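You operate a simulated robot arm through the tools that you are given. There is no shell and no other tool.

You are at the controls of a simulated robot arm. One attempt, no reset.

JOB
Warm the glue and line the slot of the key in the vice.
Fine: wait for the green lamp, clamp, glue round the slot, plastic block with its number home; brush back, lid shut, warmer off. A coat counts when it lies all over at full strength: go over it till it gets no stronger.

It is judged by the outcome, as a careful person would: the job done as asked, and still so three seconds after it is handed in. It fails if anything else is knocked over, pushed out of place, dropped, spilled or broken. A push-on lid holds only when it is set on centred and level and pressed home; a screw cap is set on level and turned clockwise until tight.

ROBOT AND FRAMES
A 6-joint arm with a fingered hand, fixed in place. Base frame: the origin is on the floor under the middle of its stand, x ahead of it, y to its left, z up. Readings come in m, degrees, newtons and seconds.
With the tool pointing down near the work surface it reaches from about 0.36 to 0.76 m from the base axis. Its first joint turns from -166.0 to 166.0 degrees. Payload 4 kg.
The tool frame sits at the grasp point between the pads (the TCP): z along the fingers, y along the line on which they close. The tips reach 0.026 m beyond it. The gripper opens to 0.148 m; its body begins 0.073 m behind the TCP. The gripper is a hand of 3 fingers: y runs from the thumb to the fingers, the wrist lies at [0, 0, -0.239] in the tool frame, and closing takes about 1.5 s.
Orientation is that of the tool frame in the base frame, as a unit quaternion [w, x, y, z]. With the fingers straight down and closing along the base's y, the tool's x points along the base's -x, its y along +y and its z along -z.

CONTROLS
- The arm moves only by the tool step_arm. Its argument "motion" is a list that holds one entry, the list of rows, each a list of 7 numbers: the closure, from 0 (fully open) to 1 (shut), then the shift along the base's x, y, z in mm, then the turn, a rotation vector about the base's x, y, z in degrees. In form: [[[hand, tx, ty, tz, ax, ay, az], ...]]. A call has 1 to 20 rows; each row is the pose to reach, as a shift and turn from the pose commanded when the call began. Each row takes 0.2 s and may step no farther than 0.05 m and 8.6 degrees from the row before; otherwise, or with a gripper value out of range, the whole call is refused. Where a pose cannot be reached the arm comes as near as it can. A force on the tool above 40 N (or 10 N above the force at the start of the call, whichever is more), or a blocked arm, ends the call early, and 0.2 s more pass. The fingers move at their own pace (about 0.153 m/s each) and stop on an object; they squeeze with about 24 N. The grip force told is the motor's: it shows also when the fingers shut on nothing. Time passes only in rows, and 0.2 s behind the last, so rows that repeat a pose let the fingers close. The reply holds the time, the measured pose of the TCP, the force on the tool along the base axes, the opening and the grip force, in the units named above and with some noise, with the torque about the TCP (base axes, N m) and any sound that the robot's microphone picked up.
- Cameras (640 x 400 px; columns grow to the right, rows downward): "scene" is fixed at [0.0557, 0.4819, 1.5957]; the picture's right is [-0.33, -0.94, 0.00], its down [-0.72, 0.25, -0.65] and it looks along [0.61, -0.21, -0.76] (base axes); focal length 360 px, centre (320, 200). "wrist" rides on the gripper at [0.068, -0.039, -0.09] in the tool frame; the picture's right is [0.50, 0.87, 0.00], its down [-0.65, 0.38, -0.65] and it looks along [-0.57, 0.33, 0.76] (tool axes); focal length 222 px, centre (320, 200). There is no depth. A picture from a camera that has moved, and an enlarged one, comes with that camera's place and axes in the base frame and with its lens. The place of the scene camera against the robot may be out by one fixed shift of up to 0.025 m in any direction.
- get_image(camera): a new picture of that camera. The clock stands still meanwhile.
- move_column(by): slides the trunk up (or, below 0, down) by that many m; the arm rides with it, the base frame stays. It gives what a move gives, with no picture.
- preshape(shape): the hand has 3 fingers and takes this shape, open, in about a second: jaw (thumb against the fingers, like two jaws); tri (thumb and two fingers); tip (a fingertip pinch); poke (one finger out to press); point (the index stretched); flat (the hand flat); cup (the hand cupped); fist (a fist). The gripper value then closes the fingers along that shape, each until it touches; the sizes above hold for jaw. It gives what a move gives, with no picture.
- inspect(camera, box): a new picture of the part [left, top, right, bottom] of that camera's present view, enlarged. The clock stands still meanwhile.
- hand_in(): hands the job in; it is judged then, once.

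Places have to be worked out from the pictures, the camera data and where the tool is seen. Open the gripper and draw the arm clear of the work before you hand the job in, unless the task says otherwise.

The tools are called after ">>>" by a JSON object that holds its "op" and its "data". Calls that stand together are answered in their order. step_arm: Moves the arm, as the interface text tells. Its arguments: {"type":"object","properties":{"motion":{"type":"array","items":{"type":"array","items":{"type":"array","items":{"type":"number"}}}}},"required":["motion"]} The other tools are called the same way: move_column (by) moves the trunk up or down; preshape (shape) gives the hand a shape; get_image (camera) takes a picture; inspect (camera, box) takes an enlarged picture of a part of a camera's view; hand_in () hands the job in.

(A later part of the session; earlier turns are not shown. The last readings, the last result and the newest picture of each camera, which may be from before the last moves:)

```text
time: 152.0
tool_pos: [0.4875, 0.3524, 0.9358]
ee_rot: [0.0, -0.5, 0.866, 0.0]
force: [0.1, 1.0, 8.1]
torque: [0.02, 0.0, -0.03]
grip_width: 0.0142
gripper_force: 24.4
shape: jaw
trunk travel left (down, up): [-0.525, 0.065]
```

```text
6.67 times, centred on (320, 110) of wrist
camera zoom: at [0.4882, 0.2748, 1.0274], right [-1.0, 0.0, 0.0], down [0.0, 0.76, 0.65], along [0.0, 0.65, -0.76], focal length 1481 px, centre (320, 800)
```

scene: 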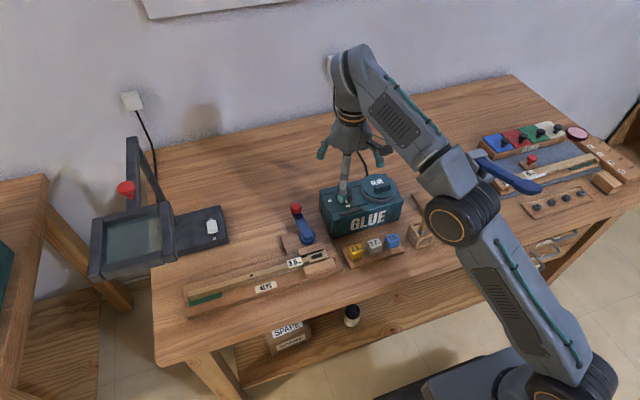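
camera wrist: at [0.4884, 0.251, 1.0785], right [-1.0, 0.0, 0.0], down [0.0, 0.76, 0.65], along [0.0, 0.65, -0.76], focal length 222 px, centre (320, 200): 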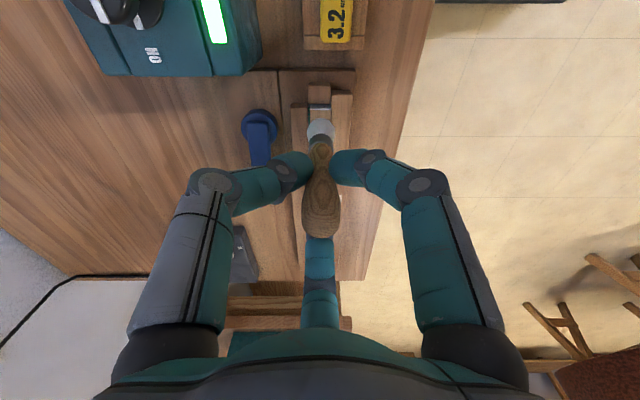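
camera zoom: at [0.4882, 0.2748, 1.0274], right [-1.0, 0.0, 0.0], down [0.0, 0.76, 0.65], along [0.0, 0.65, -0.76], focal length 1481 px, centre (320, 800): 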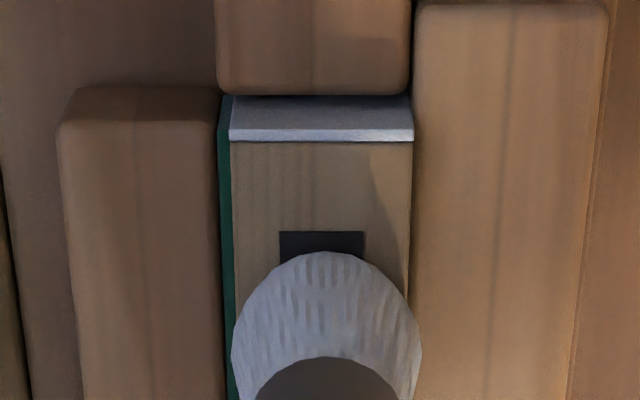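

Contact at last: 8 N at TCP z 0.936. I brush along the slot back and forth at this level.

>>> {"op": "step_arm", "data": {"motion": [[[1.0, 0, 5, 0.5, 0, 0, 0], [1.0, 0, 10, 0.5, 0, 0, 0], [1.0, 0, 15, 0.5, 0, 0, 0], [1.0, -3, 15, 0.5, 0, 0, 0], [1.0, -3, 9, 0.5, 0, 0, 0], [1.0, -3, 3, 0.5, 0, 0, 0], [1.0, -3, -3, 0.5, 0, 0, 0], [1.0, -3, -9, 0.5, 0, 0, 0], [1.0, -3, -14, 0.5, 0, 0, 0], [1.0, 3, -14, 0.5, 0, 0, 0], [1.0, 3, -8, 0.5, 0, 0, 0], [1.0, 3, -2, 0.5, 0, 0, 0], [1.0, 3, 4, 0.5, 0, 0, 0], [1.0, 3, 10, 0.5, 0, 0, 0], [1.0, 3, 15, 0.5, 0, 0, 0], [1.0, 0, 15, 0.5, 0, 0, 0]]]}}

>>> {"op": "step_arm", "data": {"motion": [[[1.0, 0, 0, 10, 0, 0, 0], [1.0, 0, 10, 30, 0, 0, 0], [1.0, 0, 30, 45, 0, 0, 0], [1.0, 0, 50, 45, 0, 0, 0]]]}}

>>> {"op": "inspect", "data": {"camera": "scene", "box": [290, 225, 350, 275]}}

>>> {"op": "inspect", "data": {"camera": "wrist", "box": [250, 40, 390, 140]}}

```text
time: 155.4
tool_pos: [0.4873, 0.3684, 0.9364]
ee_rot: [0.001, -0.5, 0.866, 0.0]
force: [1.4, -3.1, 8.3]
torque: [-0.33, -0.09, 0.01]
grip_width: 0.0141
gripper_force: 24.0
shape: jaw
trunk travel left (down, up): [-0.525, 0.065]
```

```text
time: 156.4
tool_pos: [0.4869, 0.4198, 0.9791]
ee_rot: [-0.001, -0.5, 0.866, 0.0]
force: [-0.7, -1.5, -0.2]
torque: [0.0, 0.0, -0.01]
grip_width: 0.014
gripper_force: 24.3
shape: jaw
trunk travel left (down, up): [-0.525, 0.065]
```

```text
8.00 times, centred on (320, 250) of scene
camera zoom: at [0.0557, 0.4819, 1.5957], right [-0.33, -0.94, 0.0], down [-0.72, 0.25, -0.65], along [0.61, -0.21, -0.76], focal length 2880 px, centre (320, -200)
```

zoom: 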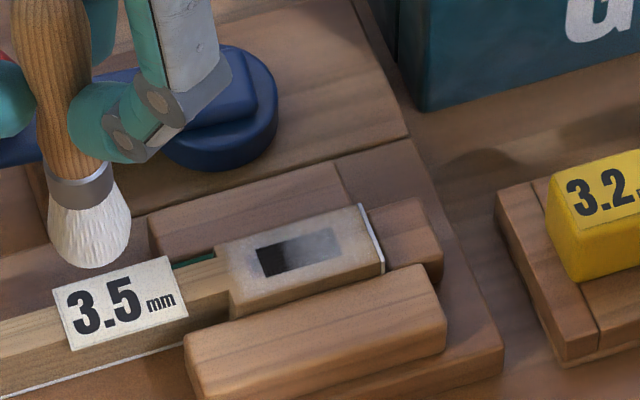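

```text
4.00 times, centred on (320, 90) of wrist
camera zoom: at [0.4879, 0.3412, 1.0717], right [-1.0, 0.0, 0.0], down [0.0, 0.76, 0.65], along [0.0, 0.65, -0.76], focal length 888 px, centre (320, 640)
```

zoom: 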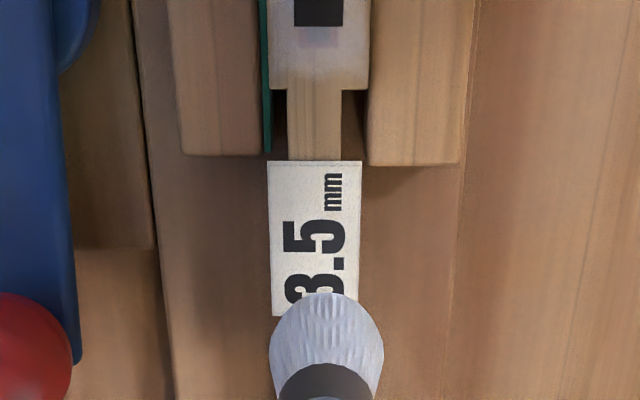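

Glue is showing on the key head as a pale coat, still thin over the slot's left part. I go back and make more passes, especially there.

>>> {"op": "step_arm", "data": {"motion": [[[1.0, 0, -30, 0, 0, 0, 0], [1.0, 0, -49, -20, 0, 0, 0], [1.0, 0, -49, -38, 0, 0, 0], [1.0, 0, -49, -44, 0, 0, 0], [1.0, 0, -53, -44.5, 0, 0, 0], [1.0, 0, -57, -44.5, 0, 0, 0], [1.0, 0, -61, -44.5, 0, 0, 0], [1.0, -3, -61, -44.5, 0, 0, 0], [1.0, -3, -57, -44.5, 0, 0, 0], [1.0, -3, -53, -44.5, 0, 0, 0], [1.0, -3, -49, -44.5, 0, 0, 0], [1.0, 3, -49, -44.5, 0, 0, 0], [1.0, 3, -53, -44.5, 0, 0, 0], [1.0, 3, -57, -44.5, 0, 0, 0], [1.0, 3, -61, -44.5, 0, 0, 0], [1.0, 3, -66, -44.5, 0, 0, 0], [1.0, 0, -70, -44.5, 0, 0, 0], [1.0, 0, -75, -44.5, 0, 0, 0], [1.0, 0, -79, -44.5, 0, 0, 0], [1.0, 0, -79, -44.5, 0, 0, 0]]]}}

>>> {"op": "step_arm", "data": {"motion": [[[1.0, -3, 0, 0, 0, 0, 0], [1.0, -3, 5, 0, 0, 0, 0], [1.0, -3, 10, 0, 0, 0, 0], [1.0, -3, 15, 0, 0, 0, 0], [1.0, -3, 20, 0, 0, 0, 0], [1.0, -3, 25, 0, 0, 0, 0], [1.0, -3, 30, 0, 0, 0, 0], [1.0, 3, 30, 0, 0, 0, 0], [1.0, 3, 25, 0, 0, 0, 0], [1.0, 3, 20, 0, 0, 0, 0], [1.0, 3, 15, 0, 0, 0, 0], [1.0, 3, 10, 0, 0, 0, 0], [1.0, 3, 5, 0, 0, 0, 0], [1.0, 3, 0, 0, 0, 0, 0], [1.0, 0, 0, 10, 0, 0, 0], [1.0, 0, -15, 35, 0, 0, 0], [1.0, 0, -30, 50, 0, 0, 0], [1.0, 0, -30, 50, 0, 0, 0]]]}}

>>> {"op": "inspect", "data": {"camera": "scene", "box": [290, 225, 350, 275]}}

>>> {"op": "inspect", "data": {"camera": "wrist", "box": [250, 80, 390, 180]}}

```text
time: 160.6
tool_pos: [0.4881, 0.3391, 0.937]
ee_rot: [0.001, -0.5, 0.866, -0.001]
force: [0.2, 2.7, 3.0]
torque: [0.27, 0.0, -0.02]
grip_width: 0.014
gripper_force: 24.3
shape: jaw
trunk travel left (down, up): [-0.525, 0.065]
```

```text
time: 164.4
tool_pos: [0.4875, 0.309, 0.9863]
ee_rot: [-0.001, -0.5, 0.866, -0.001]
force: [0.5, 0.9, -0.2]
torque: [-0.03, -0.01, -0.01]
grip_width: 0.0138
gripper_force: 23.7
shape: jaw
trunk travel left (down, up): [-0.525, 0.065]
```

```text
8.00 times, centred on (320, 250) of scene
camera zoom: at [0.0557, 0.4819, 1.5957], right [-0.33, -0.94, 0.0], down [-0.72, 0.25, -0.65], along [0.61, -0.21, -0.76], focal length 2880 px, centre (320, -200)
```

zoom: 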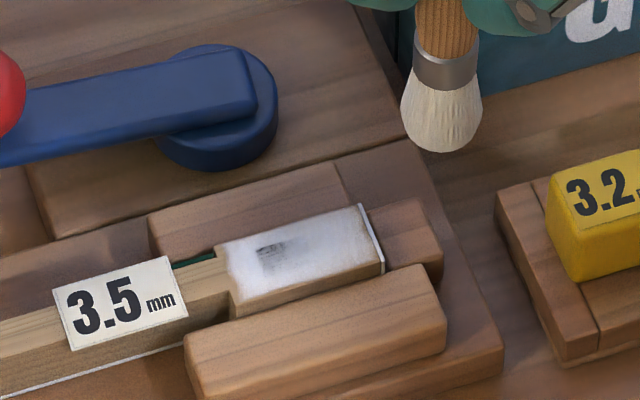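

```text
4.00 times, centred on (320, 130) of wrist
camera zoom: at [0.4875, 0.231, 1.0779], right [-1.0, 0.0, 0.0], down [0.0, 0.76, 0.65], along [0.0, 0.65, -0.76], focal length 888 px, centre (320, 480)
```

zoom: 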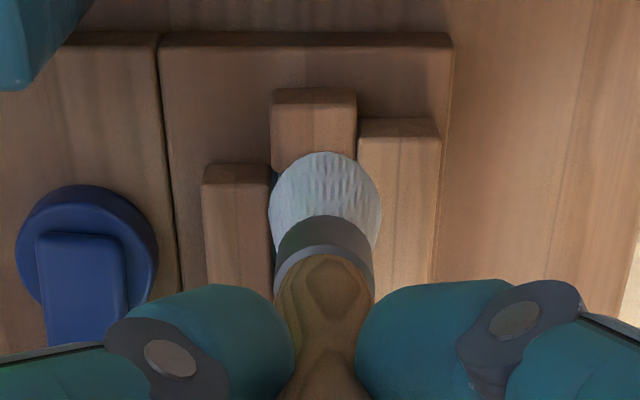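

Much whiter now; a thin spot remains near the slot's +y end (y≈0.365). I go over that end several more times, then the whole head again.

>>> {"op": "step_arm", "data": {"motion": [[[1.0, 0, 30, 0, 0, 0, 0], [1.0, 0, 50, -25, 0, 0, 0], [1.0, 0, 50, -45, 0, 0, 0], [1.0, 0, 50, -50.5, 0, 0, 0], [1.0, 0, 54, -50.5, 0, 0, 0], [1.0, 0, 58, -50.5, 0, 0, 0], [1.0, 0, 62, -50.5, 0, 0, 0], [1.0, -4, 62, -50.5, 0, 0, 0], [1.0, -4, 58, -50.5, 0, 0, 0], [1.0, -4, 54, -50.5, 0, 0, 0], [1.0, -4, 50, -50.5, 0, 0, 0], [1.0, 4, 50, -50.5, 0, 0, 0], [1.0, 4, 54, -50.5, 0, 0, 0], [1.0, 4, 58, -50.5, 0, 0, 0], [1.0, 4, 62, -50.5, 0, 0, 0], [1.0, 0, 62, -50.5, 0, 0, 0], [1.0, 0, 57, -50.5, 0, 0, 0], [1.0, 0, 52, -50.5, 0, 0, 0], [1.0, 0, 47, -50.5, 0, 0, 0], [1.0, 0, 42, -50.5, 0, 0, 0]]]}}

>>> {"op": "step_arm", "data": {"motion": [[[1.0, 0, -5, 0, 0, 0, 0], [1.0, 0, -10, 0, 0, 0, 0], [1.0, 0, -13, 0, 0, 0, 0], [1.0, -4, -13, 0, 0, 0, 0], [1.0, -4, -6, 0, 0, 0, 0], [1.0, -4, 1, 0, 0, 0, 0], [1.0, -4, 8, 0, 0, 0, 0], [1.0, -4, 15, 0, 0, 0, 0], [1.0, -4, 20, 0, 0, 0, 0], [1.0, 4, 20, 0, 0, 0, 0], [1.0, 4, 13, 0, 0, 0, 0], [1.0, 4, 6, 0, 0, 0, 0], [1.0, 4, -1, 0, 0, 0, 0], [1.0, 4, -8, 0, 0, 0, 0], [1.0, 4, -13, 0, 0, 0, 0], [1.0, 0, -13, 10, 0, 0, 0], [1.0, 0, -25, 35, 0, 0, 0], [1.0, 0, -40, 50, 0, 0, 0], [1.0, 0, -40, 50, 0, 0, 0]]]}}

>>> {"op": "inspect", "data": {"camera": "scene", "box": [290, 225, 350, 275]}}

>>> {"op": "inspect", "data": {"camera": "scene", "box": [310, 245, 345, 268]}}

```text
time: 168.6
tool_pos: [0.4889, 0.3521, 0.9363]
ee_rot: [0.001, -0.5, 0.866, 0.0]
force: [0.6, 2.4, 7.8]
torque: [0.27, -0.04, 0.01]
grip_width: 0.0142
gripper_force: 23.8
shape: jaw
trunk travel left (down, up): [-0.525, 0.065]
```

```text
time: 172.6
tool_pos: [0.4888, 0.312, 0.9874]
ee_rot: [0.0, -0.5, 0.866, -0.001]
force: [-0.8, -0.1, 0.3]
torque: [-0.04, 0.03, 0.0]
grip_width: 0.0144
gripper_force: 24.1
shape: jaw
trunk travel left (down, up): [-0.525, 0.065]
```

```text
8.00 times, centred on (320, 250) of scene
camera zoom: at [0.0557, 0.4819, 1.5957], right [-0.33, -0.94, 0.0], down [-0.72, 0.25, -0.65], along [0.61, -0.21, -0.76], focal length 2880 px, centre (320, -200)
```

zoom: 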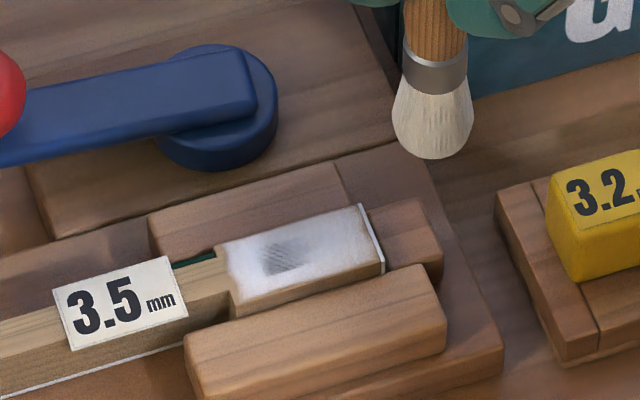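

```text
16.00 times, centred on (328, 256) of scene
camera zoom: at [0.0557, 0.4819, 1.5957], right [-0.33, -0.94, 0.0], down [-0.72, 0.25, -0.65], along [0.61, -0.21, -0.76], focal length 5759 px, centre (200, -704)
```

zoom: 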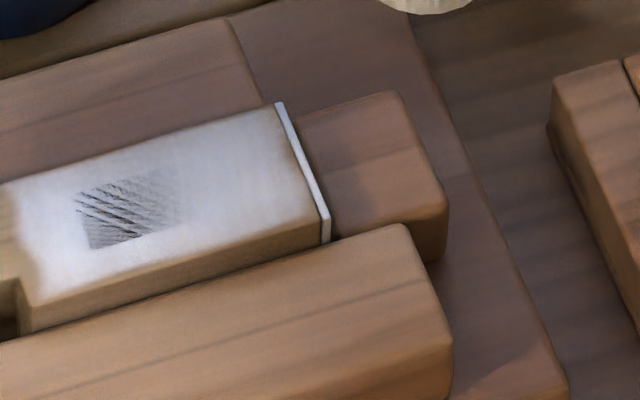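

A faint dark patch over the slot remains; the brush is probably running dry. I re-dip it in the pot.

>>> {"op": "step_arm", "data": {"motion": [[[1.0, 2, -5, 30, 0, 0, 0], [1.0, 10, -15, 65, 0, 0, 0], [1.0, 30, -45, 75, 0, 0, 0], [1.0, 52, -80, 75, 0, 0, 0], [1.0, 75, -115, 75, 0, 0, 0], [1.0, 98, -148, 75, 0, 0, 0], [1.0, 113, -167, 75, 0, 0, 0], [1.0, 113, -167, 50, 0, 0, 0], [1.0, 113, -167, 15, 0, 0, 0], [1.0, 113, -167, -10, 0, 0, 0], [1.0, 113, -167, -19, 0, 0, 0], [1.0, 113, -167, -22, 0, 0, 0], [1.0, 113, -167, -22.5, 0, 0, 0], [1.0, 113, -167, -22.5, 0, 0, 0], [1.0, 113, -167, -22.5, 0, 0, 0]]]}}

>>> {"op": "inspect", "data": {"camera": "scene", "box": [350, 150, 420, 210]}}

```text
time: 175.8
tool_pos: [0.601, 0.1436, 0.9646]
ee_rot: [0.0, -0.501, 0.866, 0.001]
force: [-0.2, -0.8, 4.6]
torque: [0.03, -0.01, 0.03]
grip_width: 0.0139
gripper_force: 24.3
shape: jaw
trunk travel left (down, up): [-0.525, 0.065]
```

```text
6.67 times, centred on (385, 180) of scene
camera zoom: at [0.0557, 0.4819, 1.5957], right [-0.33, -0.94, 0.0], down [-0.72, 0.25, -0.65], along [0.61, -0.21, -0.76], focal length 2400 px, centre (-113, 333)
```

zoom: 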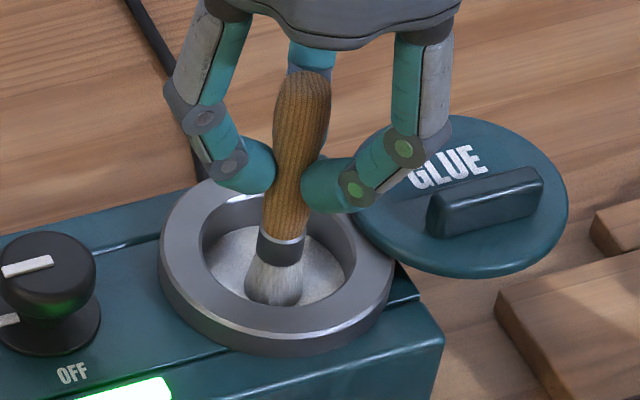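

Dipped again. I press a touch more, lift, pause, and return to the slot for another round of strokes.

>>> {"op": "step_arm", "data": {"motion": [[[1.0, 0, 0, -1, 0, 0, 0], [1.0, 0, 0, -1, 0, 0, 0], [1.0, 0, 0, 10, 0, 0, 0], [1.0, 0, 0, 35, 0, 0, 0], [1.0, 0, 0, 35, 0, 0, 0], [1.0, 0, 0, 65, 0, 0, 0], [1.0, -3, 5, 95, 0, 0, 0], [1.0, -25, 45, 95, 0, 0, 0], [1.0, -47, 87, 95, 0, 0, 0], [1.0, -69, 129, 95, 0, 0, 0], [1.0, -91, 170, 95, 0, 0, 0], [1.0, -113, 209, 90, 0, 0, 0], [1.0, -113, 209, 50, 0, 0, 0], [1.0, -113, 209, 10, 0, 0, 0], [1.0, -113, 209, -20, 0, 0, 0], [1.0, -113, 209, -27, 0, 0, 0], [1.0, -113, 209, -27, 0, 0, 0]]]}}

>>> {"op": "inspect", "data": {"camera": "scene", "box": [290, 225, 350, 275]}}

```text
time: 179.4
tool_pos: [0.4873, 0.3517, 0.9374]
ee_rot: [-0.001, -0.499, 0.866, -0.001]
force: [-0.2, -0.2, 0.5]
torque: [0.02, -0.02, -0.01]
grip_width: 0.0141
gripper_force: 24.0
shape: jaw
trunk travel left (down, up): [-0.525, 0.065]
```

```text
8.00 times, centred on (320, 250) of scene
camera zoom: at [0.0557, 0.4819, 1.5957], right [-0.33, -0.94, 0.0], down [-0.72, 0.25, -0.65], along [0.61, -0.21, -0.76], focal length 2880 px, centre (320, -200)
```

zoom: 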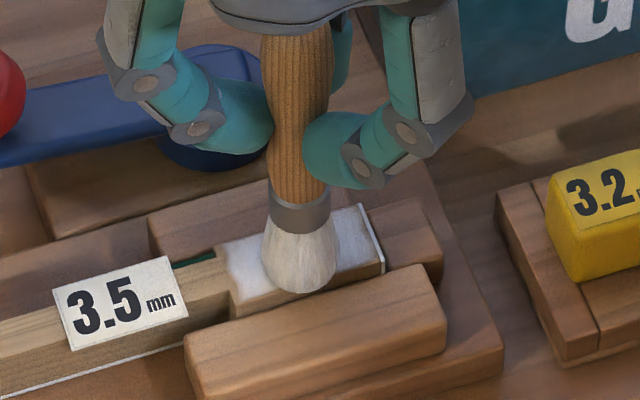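

Above the slot with fresh glue. I press to the same light contact and stroke systematically over the whole head.

>>> {"op": "step_arm", "data": {"motion": [[[1.0, 1, 2, -1.5, 0, 0, 0], [1.0, 1, 6, -2, 0, 0, 0], [1.0, 1, 10, -2, 0, 0, 0], [1.0, 1, 14, -2, 0, 0, 0], [1.0, 1, 18, -2, 0, 0, 0], [1.0, -2, 18, -2, 0, 0, 0], [1.0, -2, 14, -2, 0, 0, 0], [1.0, -2, 10, -2, 0, 0, 0], [1.0, -2, 6, -2, 0, 0, 0], [1.0, -2, 2, -2, 0, 0, 0], [1.0, 4, 2, -2, 0, 0, 0], [1.0, 4, 6, -2, 0, 0, 0], [1.0, 4, 10, -2, 0, 0, 0], [1.0, 4, 14, -2, 0, 0, 0], [1.0, 4, 18, -2, 0, 0, 0], [1.0, 1, 18, -2, 0, 0, 0], [1.0, 1, 13, -2, 0, 0, 0], [1.0, 1, 8, -2, 0, 0, 0], [1.0, 1, 3, -2, 0, 0, 0], [1.0, 1, -2, -2, 0, 0, 0]]]}}

>>> {"op": "step_arm", "data": {"motion": [[[1.0, 0, -5, 0, 0, 0, 0], [1.0, 0, -10, 0, 0, 0, 0], [1.0, -3, -11, 0, 0, 0, 0], [1.0, -3, -5, 0, 0, 0, 0], [1.0, -3, 0, 0, 0, 0, 0], [1.0, -3, 5, 0, 0, 0, 0], [1.0, 3, 5, 0, 0, 0, 0], [1.0, 3, 0, 0, 0, 0, 0], [1.0, 3, -5, 0, 0, 0, 0], [1.0, 3, -11, 0, 0, 0, 0], [1.0, 0, -11, 0, 0, 0, 0], [1.0, 0, -11, 12, 0, 0, 0], [1.0, 0, -25, 40, 0, 0, 0], [1.0, 0, -38, 50, 0, 0, 0], [1.0, 0, -38, 50, 0, 0, 0]]]}}

>>> {"op": "inspect", "data": {"camera": "scene", "box": [290, 225, 350, 275]}}

>>> {"op": "inspect", "data": {"camera": "scene", "box": [310, 245, 345, 268]}}

```text
time: 183.6
tool_pos: [0.4903, 0.3516, 0.9343]
ee_rot: [-0.001, -0.499, 0.866, -0.001]
force: [-1.5, 0.4, 1.9]
torque: [0.05, -0.01, 0.0]
grip_width: 0.0144
gripper_force: 23.5
shape: jaw
trunk travel left (down, up): [-0.525, 0.065]
```

```text
time: 186.8
tool_pos: [0.4895, 0.3138, 0.9845]
ee_rot: [0.0, -0.5, 0.866, 0.0]
force: [0.6, 0.7, -0.5]
torque: [0.0, 0.0, -0.04]
grip_width: 0.014
gripper_force: 24.0
shape: jaw
trunk travel left (down, up): [-0.525, 0.065]
```

```text
8.00 times, centred on (320, 250) of scene
camera zoom: at [0.0557, 0.4819, 1.5957], right [-0.33, -0.94, 0.0], down [-0.72, 0.25, -0.65], along [0.61, -0.21, -0.76], focal length 2880 px, centre (320, -200)
```

zoom: 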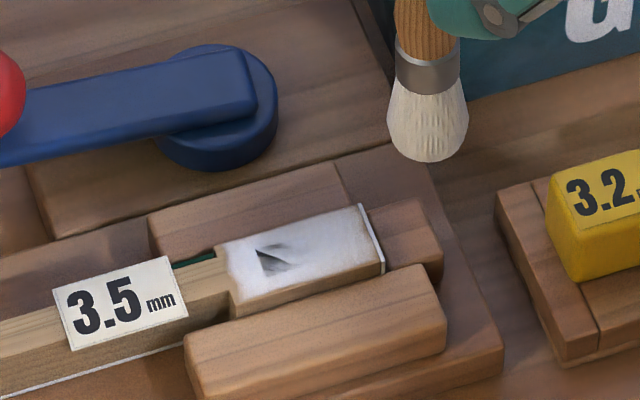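

```text
16.00 times, centred on (328, 256) of scene
camera zoom: at [0.0557, 0.4819, 1.5957], right [-0.33, -0.94, 0.0], down [-0.72, 0.25, -0.65], along [0.61, -0.21, -0.76], focal length 5759 px, centre (200, -704)
```

zoom: 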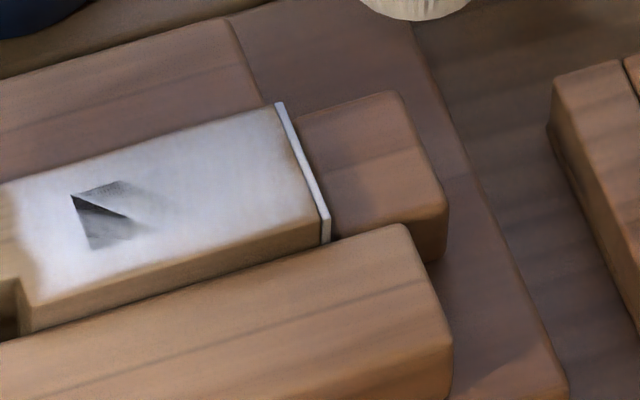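

The patch over the slot's left half still shows darker. I raise the brush to get the clear wrist view of the coat from above.

>>> {"op": "step_arm", "data": {"motion": [[[1.0, 0, 10, 25, 0, 0, 0], [1.0, 0, 30, 50, 0, 0, 0], [1.0, 0, 40, 60, 0, 0, 0], [1.0, 0, 40, 60, 0, 0, 0]]]}}

>>> {"op": "inspect", "data": {"camera": "wrist", "box": [290, 60, 350, 110]}}

>>> {"op": "inspect", "data": {"camera": "wrist", "box": [250, 40, 410, 160]}}

```text
time: 187.8
tool_pos: [0.4875, 0.3533, 1.0444]
ee_rot: [-0.001, -0.5, 0.866, 0.0]
force: [0.4, -0.4, -0.2]
torque: [0.02, 0.01, 0.01]
grip_width: 0.014
gripper_force: 24.4
shape: jaw
trunk travel left (down, up): [-0.525, 0.065]
```

```text
8.00 times, centred on (320, 85) of wrist
camera zoom: at [0.4876, 0.275, 1.1361], right [-1.0, 0.0, 0.0], down [0.0, 0.76, 0.65], along [0.0, 0.65, -0.76], focal length 1777 px, centre (320, 1120)
```

zoom: 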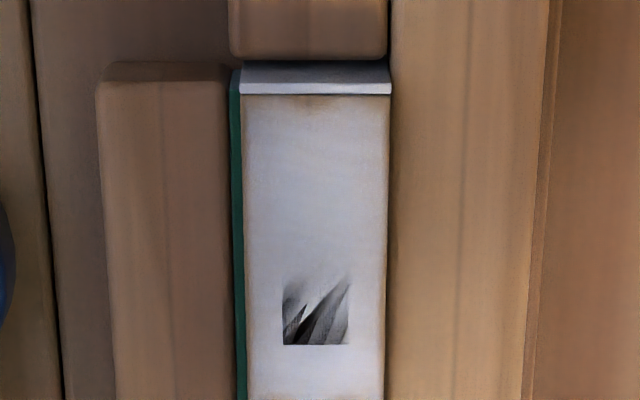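

```text
3.33 times, centred on (330, 100) of wrist
camera zoom: at [0.4876, 0.275, 1.1361], right [-1.0, 0.0, 0.0], down [0.0, 0.76, 0.65], along [0.0, 0.65, -0.76], focal length 740 px, centre (287, 533)
```

zoom: 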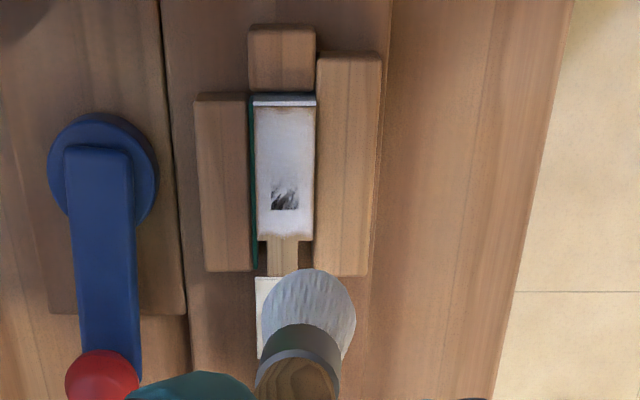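

The whole head is now white except the slot's +y end (y≈0.356–0.366), which got less. The brush has also tilted so its tip sits ~5 mm toward −x; I compensate and work that end with slow, short strokes.

>>> {"op": "step_arm", "data": {"motion": [[[1.0, 6, 2, -40, 0, 0, 0], [1.0, 6, 2, -80, 0, 0, 0], [1.0, 6, 2, -103, 0, 0, 0], [1.0, 6, 2, -109, 0, 0, 0], [1.0, 6, 5, -110, 0, 0, 0], [1.0, 6, 8, -110, 0, 0, 0], [1.0, 6, 11, -110, 0, 0, 0], [1.0, 6, 14, -110, 0, 0, 0], [1.0, 6, 17, -110, 0, 0, 0], [1.0, 6, 14, -110, 0, 0, 0], [1.0, 6, 11, -110, 0, 0, 0], [1.0, 6, 8, -110, 0, 0, 0], [1.0, 6, 5, -110, 0, 0, 0], [1.0, 3, 5, -110, 0, 0, 0], [1.0, 3, 9, -110, 0, 0, 0], [1.0, 3, 13, -110, 0, 0, 0], [1.0, 3, 17, -110, 0, 0, 0], [1.0, 8, 17, -110, 0, 0, 0], [1.0, 8, 12, -110, 0, 0, 0], [1.0, 8, 7, -110, 0, 0, 0]]]}}

>>> {"op": "step_arm", "data": {"motion": [[[1.0, -2, 0, 0, 0, 0, 0], [1.0, -2, 4, 0, 0, 0, 0], [1.0, -2, 8, 0, 0, 0, 0], [1.0, -2, 4, 0, 0, 0, 0], [1.0, -2, 0, 0, 0, 0, 0], [1.0, -2, 4, 0, 0, 0, 0], [1.0, -2, 8, 0, 0, 0, 0], [1.0, -4, 8, 0, 0, 0, 0], [1.0, -4, 3, 0, 0, 0, 0], [1.0, -2, 0, 0, 0, 0, 0], [1.0, -2, 0, 12, 0, 0, 0], [1.0, -2, -3, 45, 0, 0, 0], [1.0, -2, -7, 85, 0, 0, 0], [1.0, -2, -7, 110, 0, 0, 0], [1.0, -2, -7, 110, 0, 0, 0]]]}}

>>> {"op": "inspect", "data": {"camera": "wrist", "box": [290, 60, 350, 110]}}

>>> {"op": "inspect", "data": {"camera": "wrist", "box": [250, 40, 410, 160]}}

>>> {"op": "inspect", "data": {"camera": "scene", "box": [310, 245, 345, 268]}}

```text
time: 192.0
tool_pos: [0.4964, 0.3601, 0.934]
ee_rot: [0.0, -0.5, 0.866, 0.0]
force: [-1.1, 1.1, 11.9]
torque: [0.11, 0.01, 0.03]
grip_width: 0.0141
gripper_force: 23.5
shape: jaw
trunk travel left (down, up): [-0.525, 0.065]
```

```text
time: 195.2
tool_pos: [0.4942, 0.3548, 1.0451]
ee_rot: [0.001, -0.5, 0.866, 0.0]
force: [0.8, -0.8, -0.6]
torque: [-0.01, -0.01, 0.02]
grip_width: 0.0083
gripper_force: 24.0
shape: jaw
trunk travel left (down, up): [-0.525, 0.065]
```

```text
8.00 times, centred on (320, 85) of wrist
camera zoom: at [0.4949, 0.2761, 1.1357], right [-1.0, 0.0, 0.0], down [0.0, 0.76, 0.65], along [0.0, 0.65, -0.76], focal length 1777 px, centre (320, 1120)
```

zoom: 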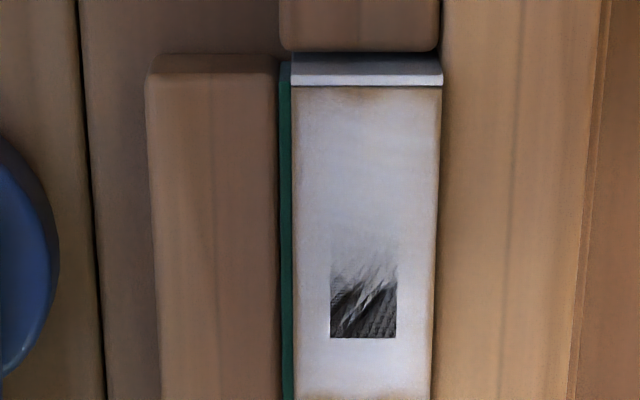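

```text
3.33 times, centred on (330, 100) of wrist
camera zoom: at [0.4949, 0.2761, 1.1357], right [-1.0, 0.0, 0.0], down [0.0, 0.76, 0.65], along [0.0, 0.65, -0.76], focal length 740 px, centre (287, 533)
```

zoom: 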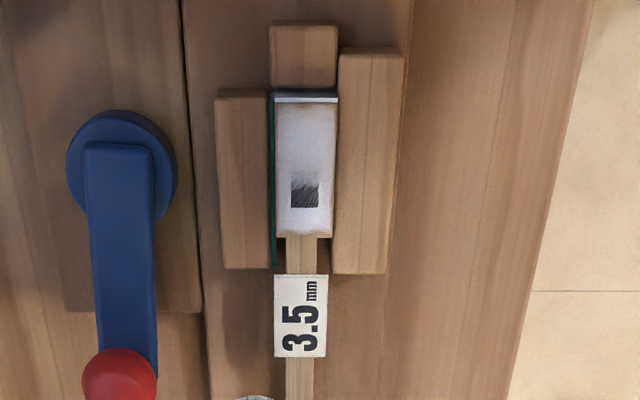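

```text
16.00 times, centred on (328, 256) of scene
camera zoom: at [0.0557, 0.4819, 1.5957], right [-0.33, -0.94, 0.0], down [-0.72, 0.25, -0.65], along [0.61, -0.21, -0.76], focal length 5759 px, centre (200, -704)
```

zoom: 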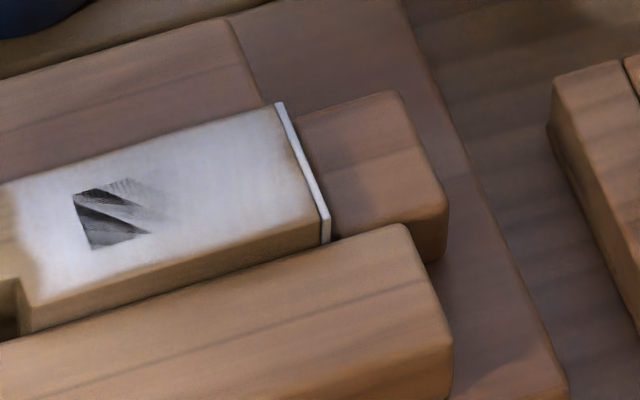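

The grip width dropped to 8 mm and the bristles left their usual place in view — the brush has shifted in the hand. I look at it right away.

>>> {"op": "get_image", "data": {"camera": "wrist"}}

>>> {"op": "inspect", "data": {"camera": "scene", "box": [260, 130, 370, 250]}}

>>> {"op": "get_image", "data": {"camera": "scene"}}

```text
taken
camera wrist: at [0.4949, 0.2761, 1.1357], right [-1.0, 0.0, 0.0], down [0.0, 0.76, 0.65], along [0.0, 0.65, -0.76], focal length 222 px, centre (320, 200)
```

wrist: 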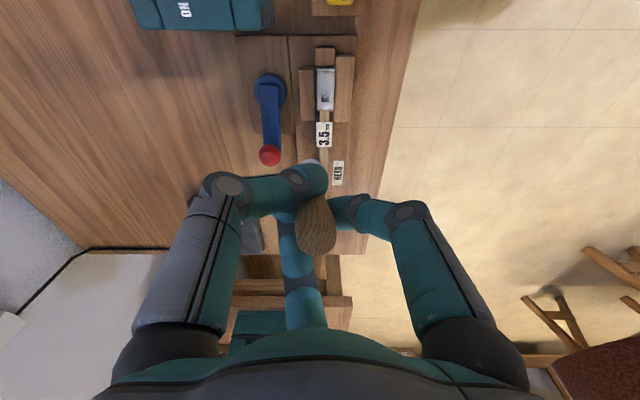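

```text
3.33 times, centred on (315, 190) of scene
camera zoom: at [0.0557, 0.4819, 1.5957], right [-0.33, -0.94, 0.0], down [-0.72, 0.25, -0.65], along [0.61, -0.21, -0.76], focal length 1200 px, centre (337, 233)
```

zoom: 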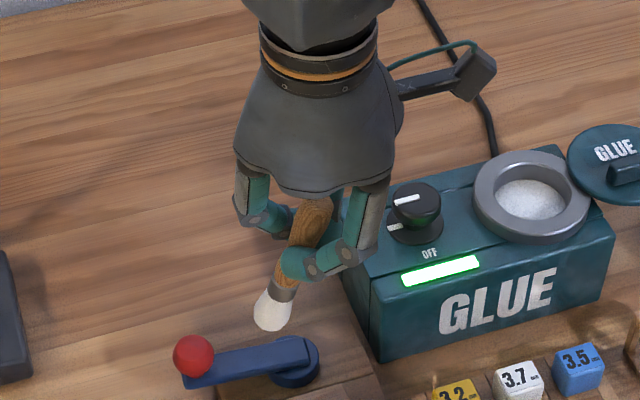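

```text
taken
```

scene: 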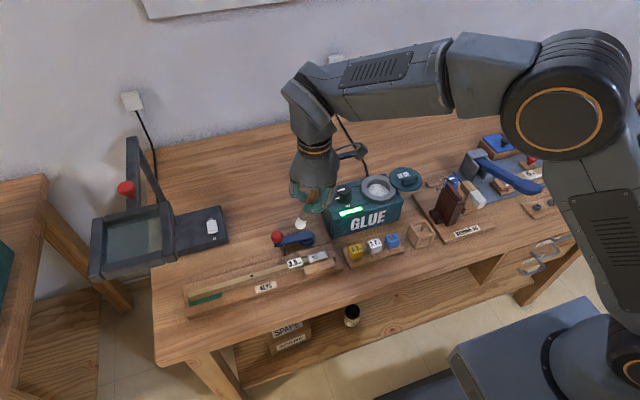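

The brush has tilted about 20° in the grip (tip toward +y) from pressing too hard, but it is still held. Before dealing with that, I lower a little for a closer look at the coat.

>>> {"op": "step_arm", "data": {"motion": [[[1.0, -3, 0, -10, 0, 0, 0], [1.0, -6, 0, -25, 0, 0, 0], [1.0, -6, 0, -25, 0, 0, 0]]]}}

>>> {"op": "get_image", "data": {"camera": "wrist"}}

>>> {"op": "inspect", "data": {"camera": "wrist", "box": [300, 60, 350, 110]}}

>>> {"op": "inspect", "data": {"camera": "scene", "box": [280, 170, 350, 240]}}

```text
time: 196.0
tool_pos: [0.4884, 0.3548, 1.0201]
ee_rot: [-0.001, -0.5, 0.866, 0.0]
force: [0.0, 0.9, 0.4]
torque: [-0.03, 0.0, -0.02]
grip_width: 0.0083
gripper_force: 24.1
shape: jaw
trunk travel left (down, up): [-0.525, 0.065]
```

```text
taken
camera wrist: at [0.489, 0.2763, 1.1109], right [-1.0, 0.0, 0.0], down [0.0, 0.76, 0.65], along [0.0, 0.65, -0.76], focal length 222 px, centre (320, 200)
```

wrist: 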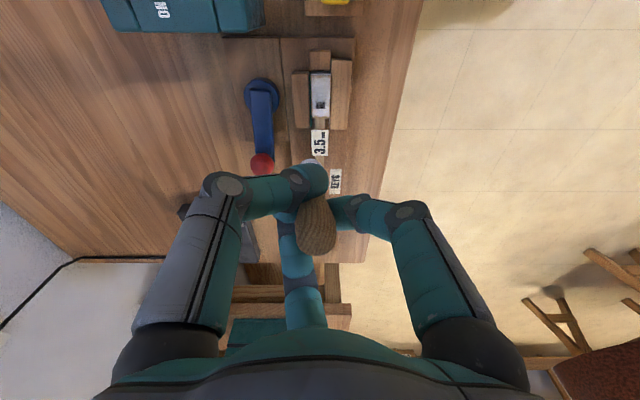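

```text
8.00 times, centred on (325, 85) of wrist
camera zoom: at [0.489, 0.2763, 1.1109], right [-1.0, 0.0, 0.0], down [0.0, 0.76, 0.65], along [0.0, 0.65, -0.76], focal length 1777 px, centre (280, 1120)
```

zoom: 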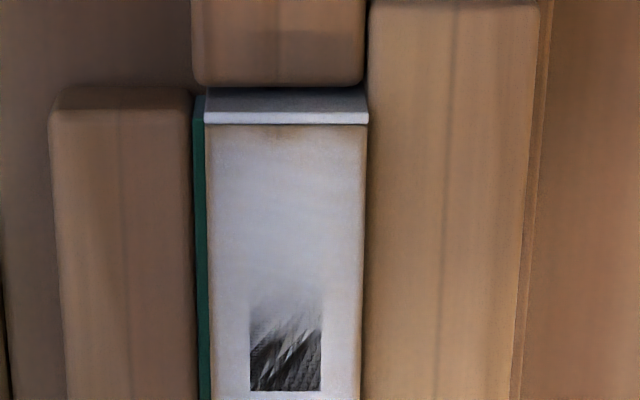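

```text
5.71 times, centred on (315, 205) of scene
camera zoom: at [0.0557, 0.4819, 1.5957], right [-0.33, -0.94, 0.0], down [-0.72, 0.25, -0.65], along [0.61, -0.21, -0.76], focal length 2057 px, centre (349, 171)
```

zoom: 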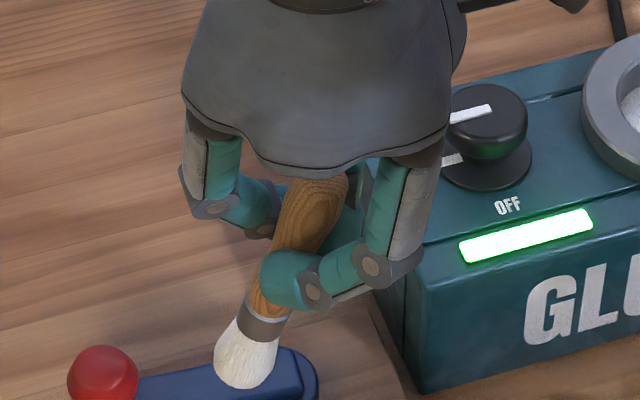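

The coat weakens toward the slot's +y end, and the brush must be straightened anyway. I carry it to the pot and use the mouth's inner wall to push it upright, re-loading it at the same time.

>>> {"op": "step_arm", "data": {"motion": [[[1.0, 2, -5, 30, 0, 0, 0], [1.0, 10, -20, 45, 0, 0, 0], [1.0, 28, -60, 45, 0, 0, 0], [1.0, 47, -103, 45, 0, 0, 0], [1.0, 66, -146, 45, 0, 0, 0], [1.0, 86, -188, 45, 0, 0, 0], [1.0, 106, -230, 45, 0, 0, 0], [1.0, 107, -236, 40, 0, 0, 0], [1.0, 107, -236, 40, 0, 0, 0]]]}}

>>> {"op": "get_image", "data": {"camera": "wrist"}}

>>> {"op": "inspect", "data": {"camera": "scene", "box": [340, 120, 430, 210]}}

```text
time: 198.0
tool_pos: [0.596, 0.1167, 1.058]
ee_rot: [-0.001, -0.5, 0.866, -0.001]
force: [-1.1, -0.7, 0.5]
torque: [-0.01, 0.02, 0.0]
grip_width: 0.0082
gripper_force: 24.8
shape: jaw
trunk travel left (down, up): [-0.525, 0.065]
```

```text
taken
camera wrist: at [0.5957, 0.0385, 1.1492], right [-1.0, 0.0, 0.0], down [0.0, 0.76, 0.65], along [0.0, 0.65, -0.76], focal length 222 px, centre (320, 200)
```

wrist: 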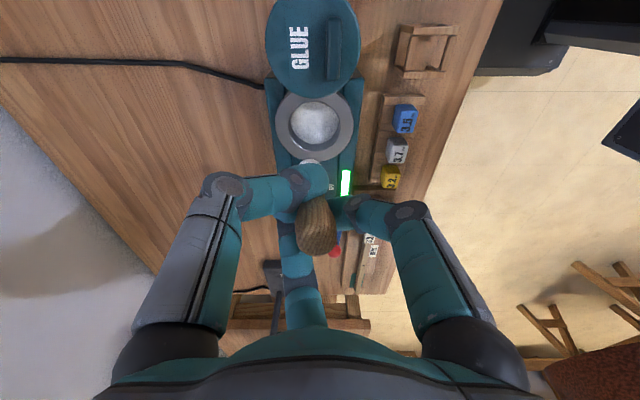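

```text
4.44 times, centred on (385, 165) of scene
camera zoom: at [0.0557, 0.4819, 1.5957], right [-0.33, -0.94, 0.0], down [-0.72, 0.25, -0.65], along [0.61, -0.21, -0.76], focal length 1600 px, centre (31, 356)
```

zoom: 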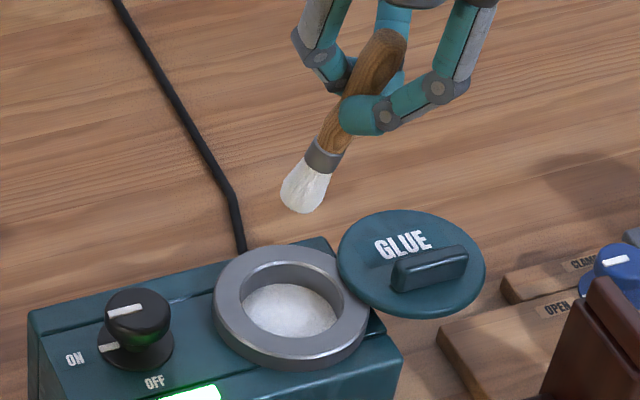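

The brush leans about 24° toward +y. I centre its tip over the pot mouth and lower it inside, then nudge the hand toward +y so the wall rights it.

>>> {"op": "step_arm", "data": {"motion": [[[1.0, 2, -7, -20, 0, 0, 0], [1.0, 4, -7, -50, 0, 0, 0], [1.0, 4, -7, -75, 0, 0, 0], [1.0, 4, -7, -90, 0, 0, 0], [1.0, 4, -7, -96, 0, 0, 0], [1.0, 4, -7, -96, 0, 0, 0]]]}}

>>> {"op": "get_image", "data": {"camera": "wrist"}}

>>> {"op": "inspect", "data": {"camera": "scene", "box": [340, 140, 430, 210]}}

```text
time: 199.4
tool_pos: [0.5999, 0.1112, 0.9629]
ee_rot: [0.001, -0.5, 0.866, 0.0]
force: [0.6, 0.1, -0.4]
torque: [0.02, -0.02, -0.04]
grip_width: 0.0081
gripper_force: 24.3
shape: jaw
trunk travel left (down, up): [-0.525, 0.065]
```

```text
taken
camera wrist: at [0.5996, 0.0327, 1.0547], right [-1.0, 0.0, 0.0], down [0.0, 0.76, 0.65], along [0.0, 0.65, -0.76], focal length 222 px, centre (320, 200)
```

wrist: 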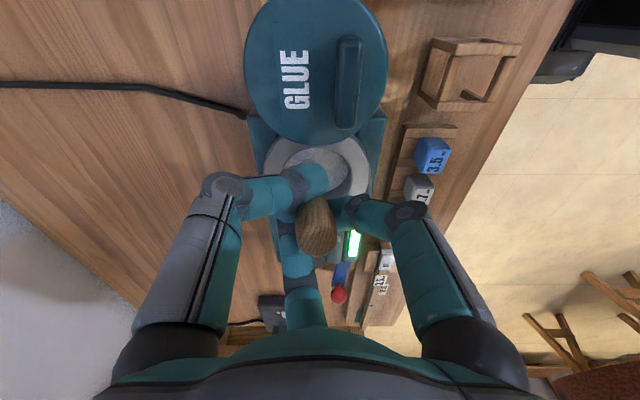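

```text
5.71 times, centred on (385, 175) of scene
camera zoom: at [0.0557, 0.4819, 1.5957], right [-0.33, -0.94, 0.0], down [-0.72, 0.25, -0.65], along [0.61, -0.21, -0.76], focal length 2057 px, centre (-51, 343)
```

zoom: 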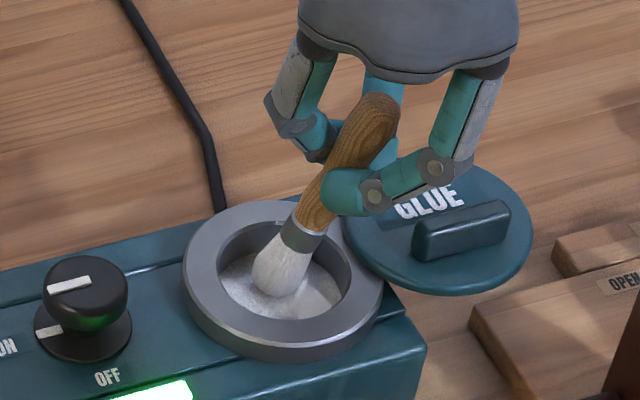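

Bristles are in the mouth. I lower slightly more and push the hand gently toward +y in steps.

>>> {"op": "step_arm", "data": {"motion": [[[1.0, 0, 0, -3, 0, 0, 0], [1.0, 0, 5, -3, 0, 0, 0], [1.0, 0, 10, -3, 0, 0, 0], [1.0, 0, 15, -3, 0, 0, 0], [1.0, 0, 20, -2, 0, 0, 0]]]}}

>>> {"op": "inspect", "data": {"camera": "scene", "box": [340, 140, 430, 210]}}

```text
time: 200.6
tool_pos: [0.5993, 0.13, 0.9619]
ee_rot: [0.001, -0.5, 0.866, -0.001]
force: [0.1, -0.8, -1.4]
torque: [0.0, 0.02, 0.04]
grip_width: 0.0083
gripper_force: 23.6
shape: jaw
trunk travel left (down, up): [-0.525, 0.065]
```

```text
5.71 times, centred on (385, 175) of scene
camera zoom: at [0.0557, 0.4819, 1.5957], right [-0.33, -0.94, 0.0], down [-0.72, 0.25, -0.65], along [0.61, -0.21, -0.76], focal length 2057 px, centre (-51, 343)
```

zoom: 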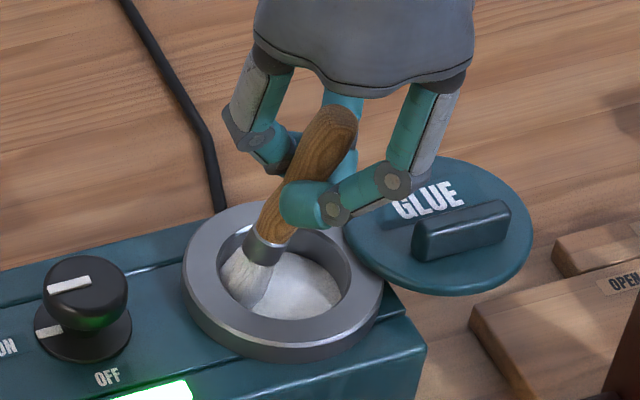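

No resistance yet; the ferrule is just reaching the ring's edge. I keep nudging.

>>> {"op": "step_arm", "data": {"motion": [[[1.0, 0, 4, 0, 0, 0, 0], [1.0, 0, 8, 0, 0, 0, 0], [1.0, 0, 11, 0, 0, 0, 0]]]}}

>>> {"op": "inspect", "data": {"camera": "scene", "box": [340, 140, 430, 210]}}

```text
time: 201.4
tool_pos: [0.6005, 0.1405, 0.9622]
ee_rot: [-0.001, -0.5, 0.866, 0.0]
force: [-1.2, -3.9, 0.3]
torque: [-0.31, 0.09, 0.0]
grip_width: 0.0084
gripper_force: 23.5
shape: jaw
trunk travel left (down, up): [-0.525, 0.065]
```

```text
5.71 times, centred on (385, 175) of scene
camera zoom: at [0.0557, 0.4819, 1.5957], right [-0.33, -0.94, 0.0], down [-0.72, 0.25, -0.65], along [0.61, -0.21, -0.76], focal length 2057 px, centre (-51, 343)
```

zoom: 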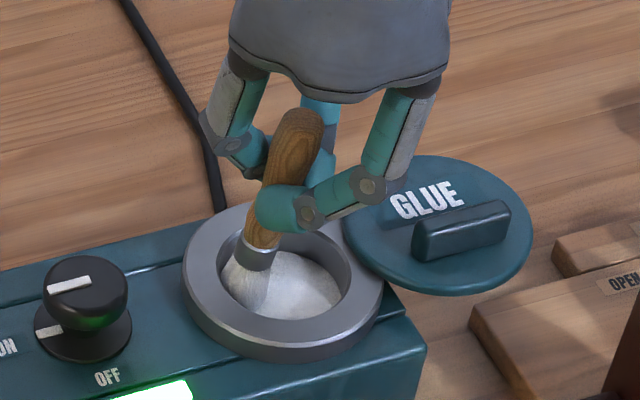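

It's working: 4 N and the brush is rotating upright. I continue.

>>> {"op": "step_arm", "data": {"motion": [[[1.0, 0, 4, 0, 0, 0, 0], [1.0, 0, 8, 0, 0, 0, 0], [1.0, 0, 12, 0, 0, 0, 0]]]}}

>>> {"op": "inspect", "data": {"camera": "scene", "box": [340, 140, 430, 210]}}

>>> {"op": "get_image", "data": {"camera": "wrist"}}

```text
time: 202.2
tool_pos: [0.6003, 0.1518, 0.962]
ee_rot: [0.001, -0.5, 0.866, 0.0]
force: [-2.1, -13.8, 2.4]
torque: [-0.95, 0.22, -0.08]
grip_width: 0.0085
gripper_force: 24.2
shape: jaw
trunk travel left (down, up): [-0.525, 0.065]
```

```text
5.71 times, centred on (385, 175) of scene
camera zoom: at [0.0557, 0.4819, 1.5957], right [-0.33, -0.94, 0.0], down [-0.72, 0.25, -0.65], along [0.61, -0.21, -0.76], focal length 2057 px, centre (-51, 343)
```

zoom: 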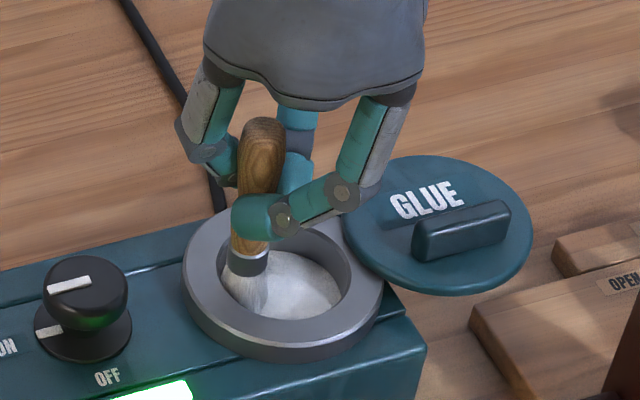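

```text
taken
camera wrist: at [0.6, 0.0736, 1.0524], right [-1.0, 0.0, 0.0], down [0.0, 0.76, 0.65], along [0.0, 0.65, -0.76], focal length 222 px, centre (320, 200)
```

wrist: 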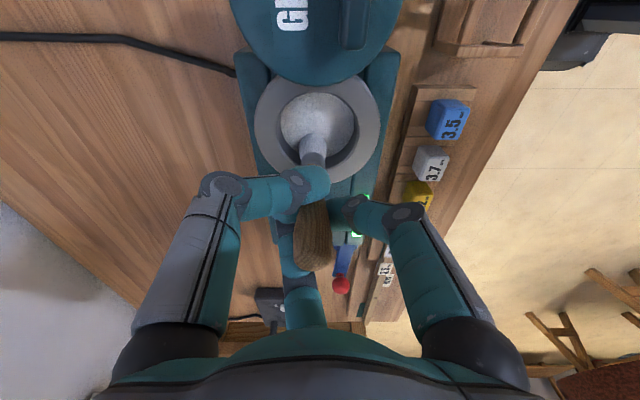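

Nearly upright. I ease back, lift clear and check the brush's attitude.

>>> {"op": "step_arm", "data": {"motion": [[[1.0, 0, 4, 0, 0, 0, 0], [1.0, 0, 4, 0, 0, 0, 0], [1.0, 0, -6, 0, 0, 0, 0], [1.0, 0, -8, 10, 0, 0, 0], [1.0, 0, -8, 35, 0, 0, 0], [1.0, 0, -8, 60, 0, 0, 0], [1.0, 0, -8, 90, 0, 0, 0], [1.0, 0, -8, 90, 0, 0, 0]]]}}

>>> {"op": "get_image", "data": {"camera": "wrist"}}

>>> {"op": "inspect", "data": {"camera": "scene", "box": [330, 100, 430, 210]}}

```text
time: 204.0
tool_pos: [0.5991, 0.1456, 1.0498]
ee_rot: [-0.001, -0.5, 0.866, 0.0]
force: [0.1, 0.1, 0.2]
torque: [0.01, 0.02, 0.0]
grip_width: 0.0081
gripper_force: 24.2
shape: jaw
trunk travel left (down, up): [-0.525, 0.065]
```

```text
taken
camera wrist: at [0.6, 0.0668, 1.1419], right [-1.0, 0.0, 0.0], down [0.0, 0.76, 0.65], along [0.0, 0.65, -0.76], focal length 222 px, centre (320, 200)
```

wrist: 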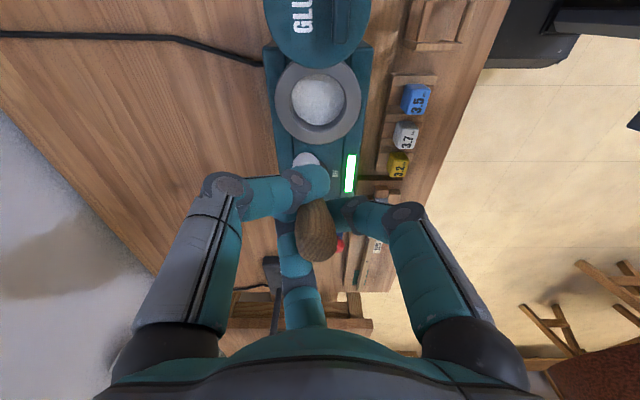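

```text
3.64 times, centred on (380, 155) of scene
camera zoom: at [0.0557, 0.4819, 1.5957], right [-0.33, -0.94, 0.0], down [-0.72, 0.25, -0.65], along [0.61, -0.21, -0.76], focal length 1309 px, centre (102, 364)
```

zoom: 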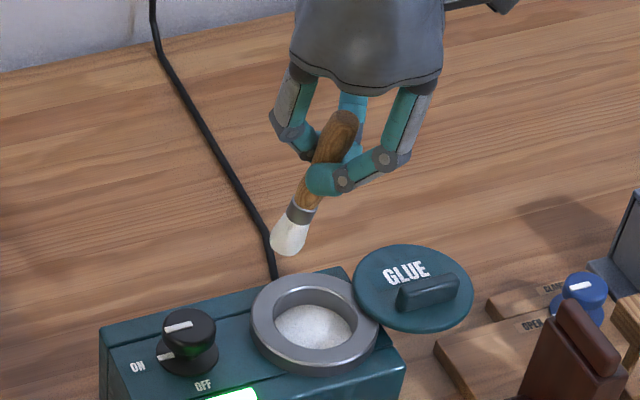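

The brush springs back to a ~22° lean, so the fingers hold it off-axis. I'll return it to its holder by tilting the hand to make the brush vertical, then regrip it squarely. First the compensating tilt, over the pot.

>>> {"op": "step_arm", "data": {"motion": [[[1.0, 0, 0, 10, -6, 3.2, 0], [1.0, 0, 0, 20, -12, 6.3, 0], [1.0, 0, 0, 25, -17, 8.9, 0], [1.0, 0, 0, 25, -20, 10.5, 0], [1.0, 0, 0, 25, -20, 10.5, 0]]]}}

>>> {"op": "get_image", "data": {"camera": "wrist"}}

>>> {"op": "inspect", "data": {"camera": "scene", "box": [330, 100, 430, 210]}}

```text
time: 205.2
tool_pos: [0.5991, 0.1458, 1.0765]
ee_rot: [-0.167, -0.49, 0.849, -0.106]
force: [-0.1, -0.9, -0.6]
torque: [0.0, 0.05, 0.01]
grip_width: 0.008
gripper_force: 23.8
shape: jaw
trunk travel left (down, up): [-0.525, 0.065]
```

```text
taken
camera wrist: at [0.6184, 0.1032, 1.1864], right [-0.98, 0.03, 0.18], down [0.09, 0.93, 0.34], along [-0.16, 0.36, -0.92], focal length 222 px, centre (320, 200)
```

wrist: 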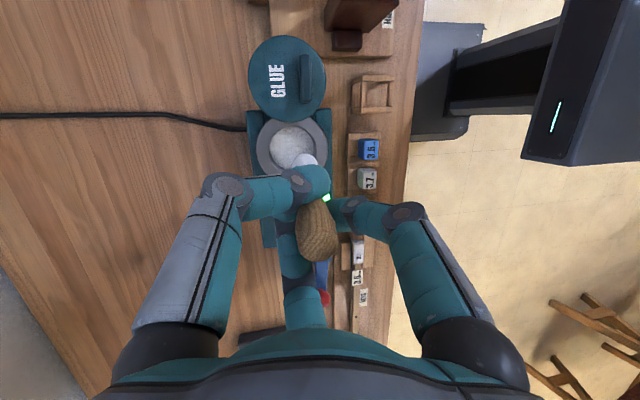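

```text
3.64 times, centred on (380, 155) of scene
camera zoom: at [0.0557, 0.4819, 1.5957], right [-0.33, -0.94, 0.0], down [-0.72, 0.25, -0.65], along [0.61, -0.21, -0.76], focal length 1309 px, centre (102, 364)
```

zoom: 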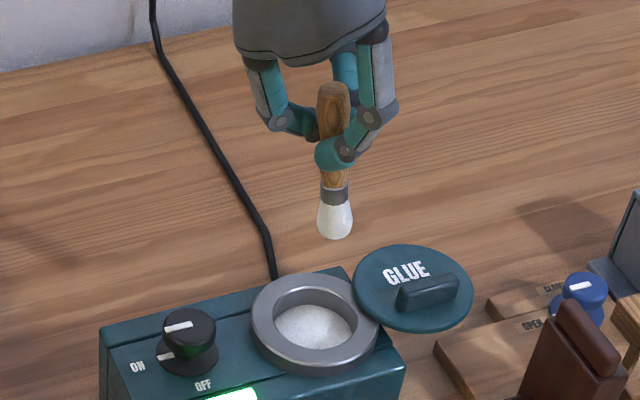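

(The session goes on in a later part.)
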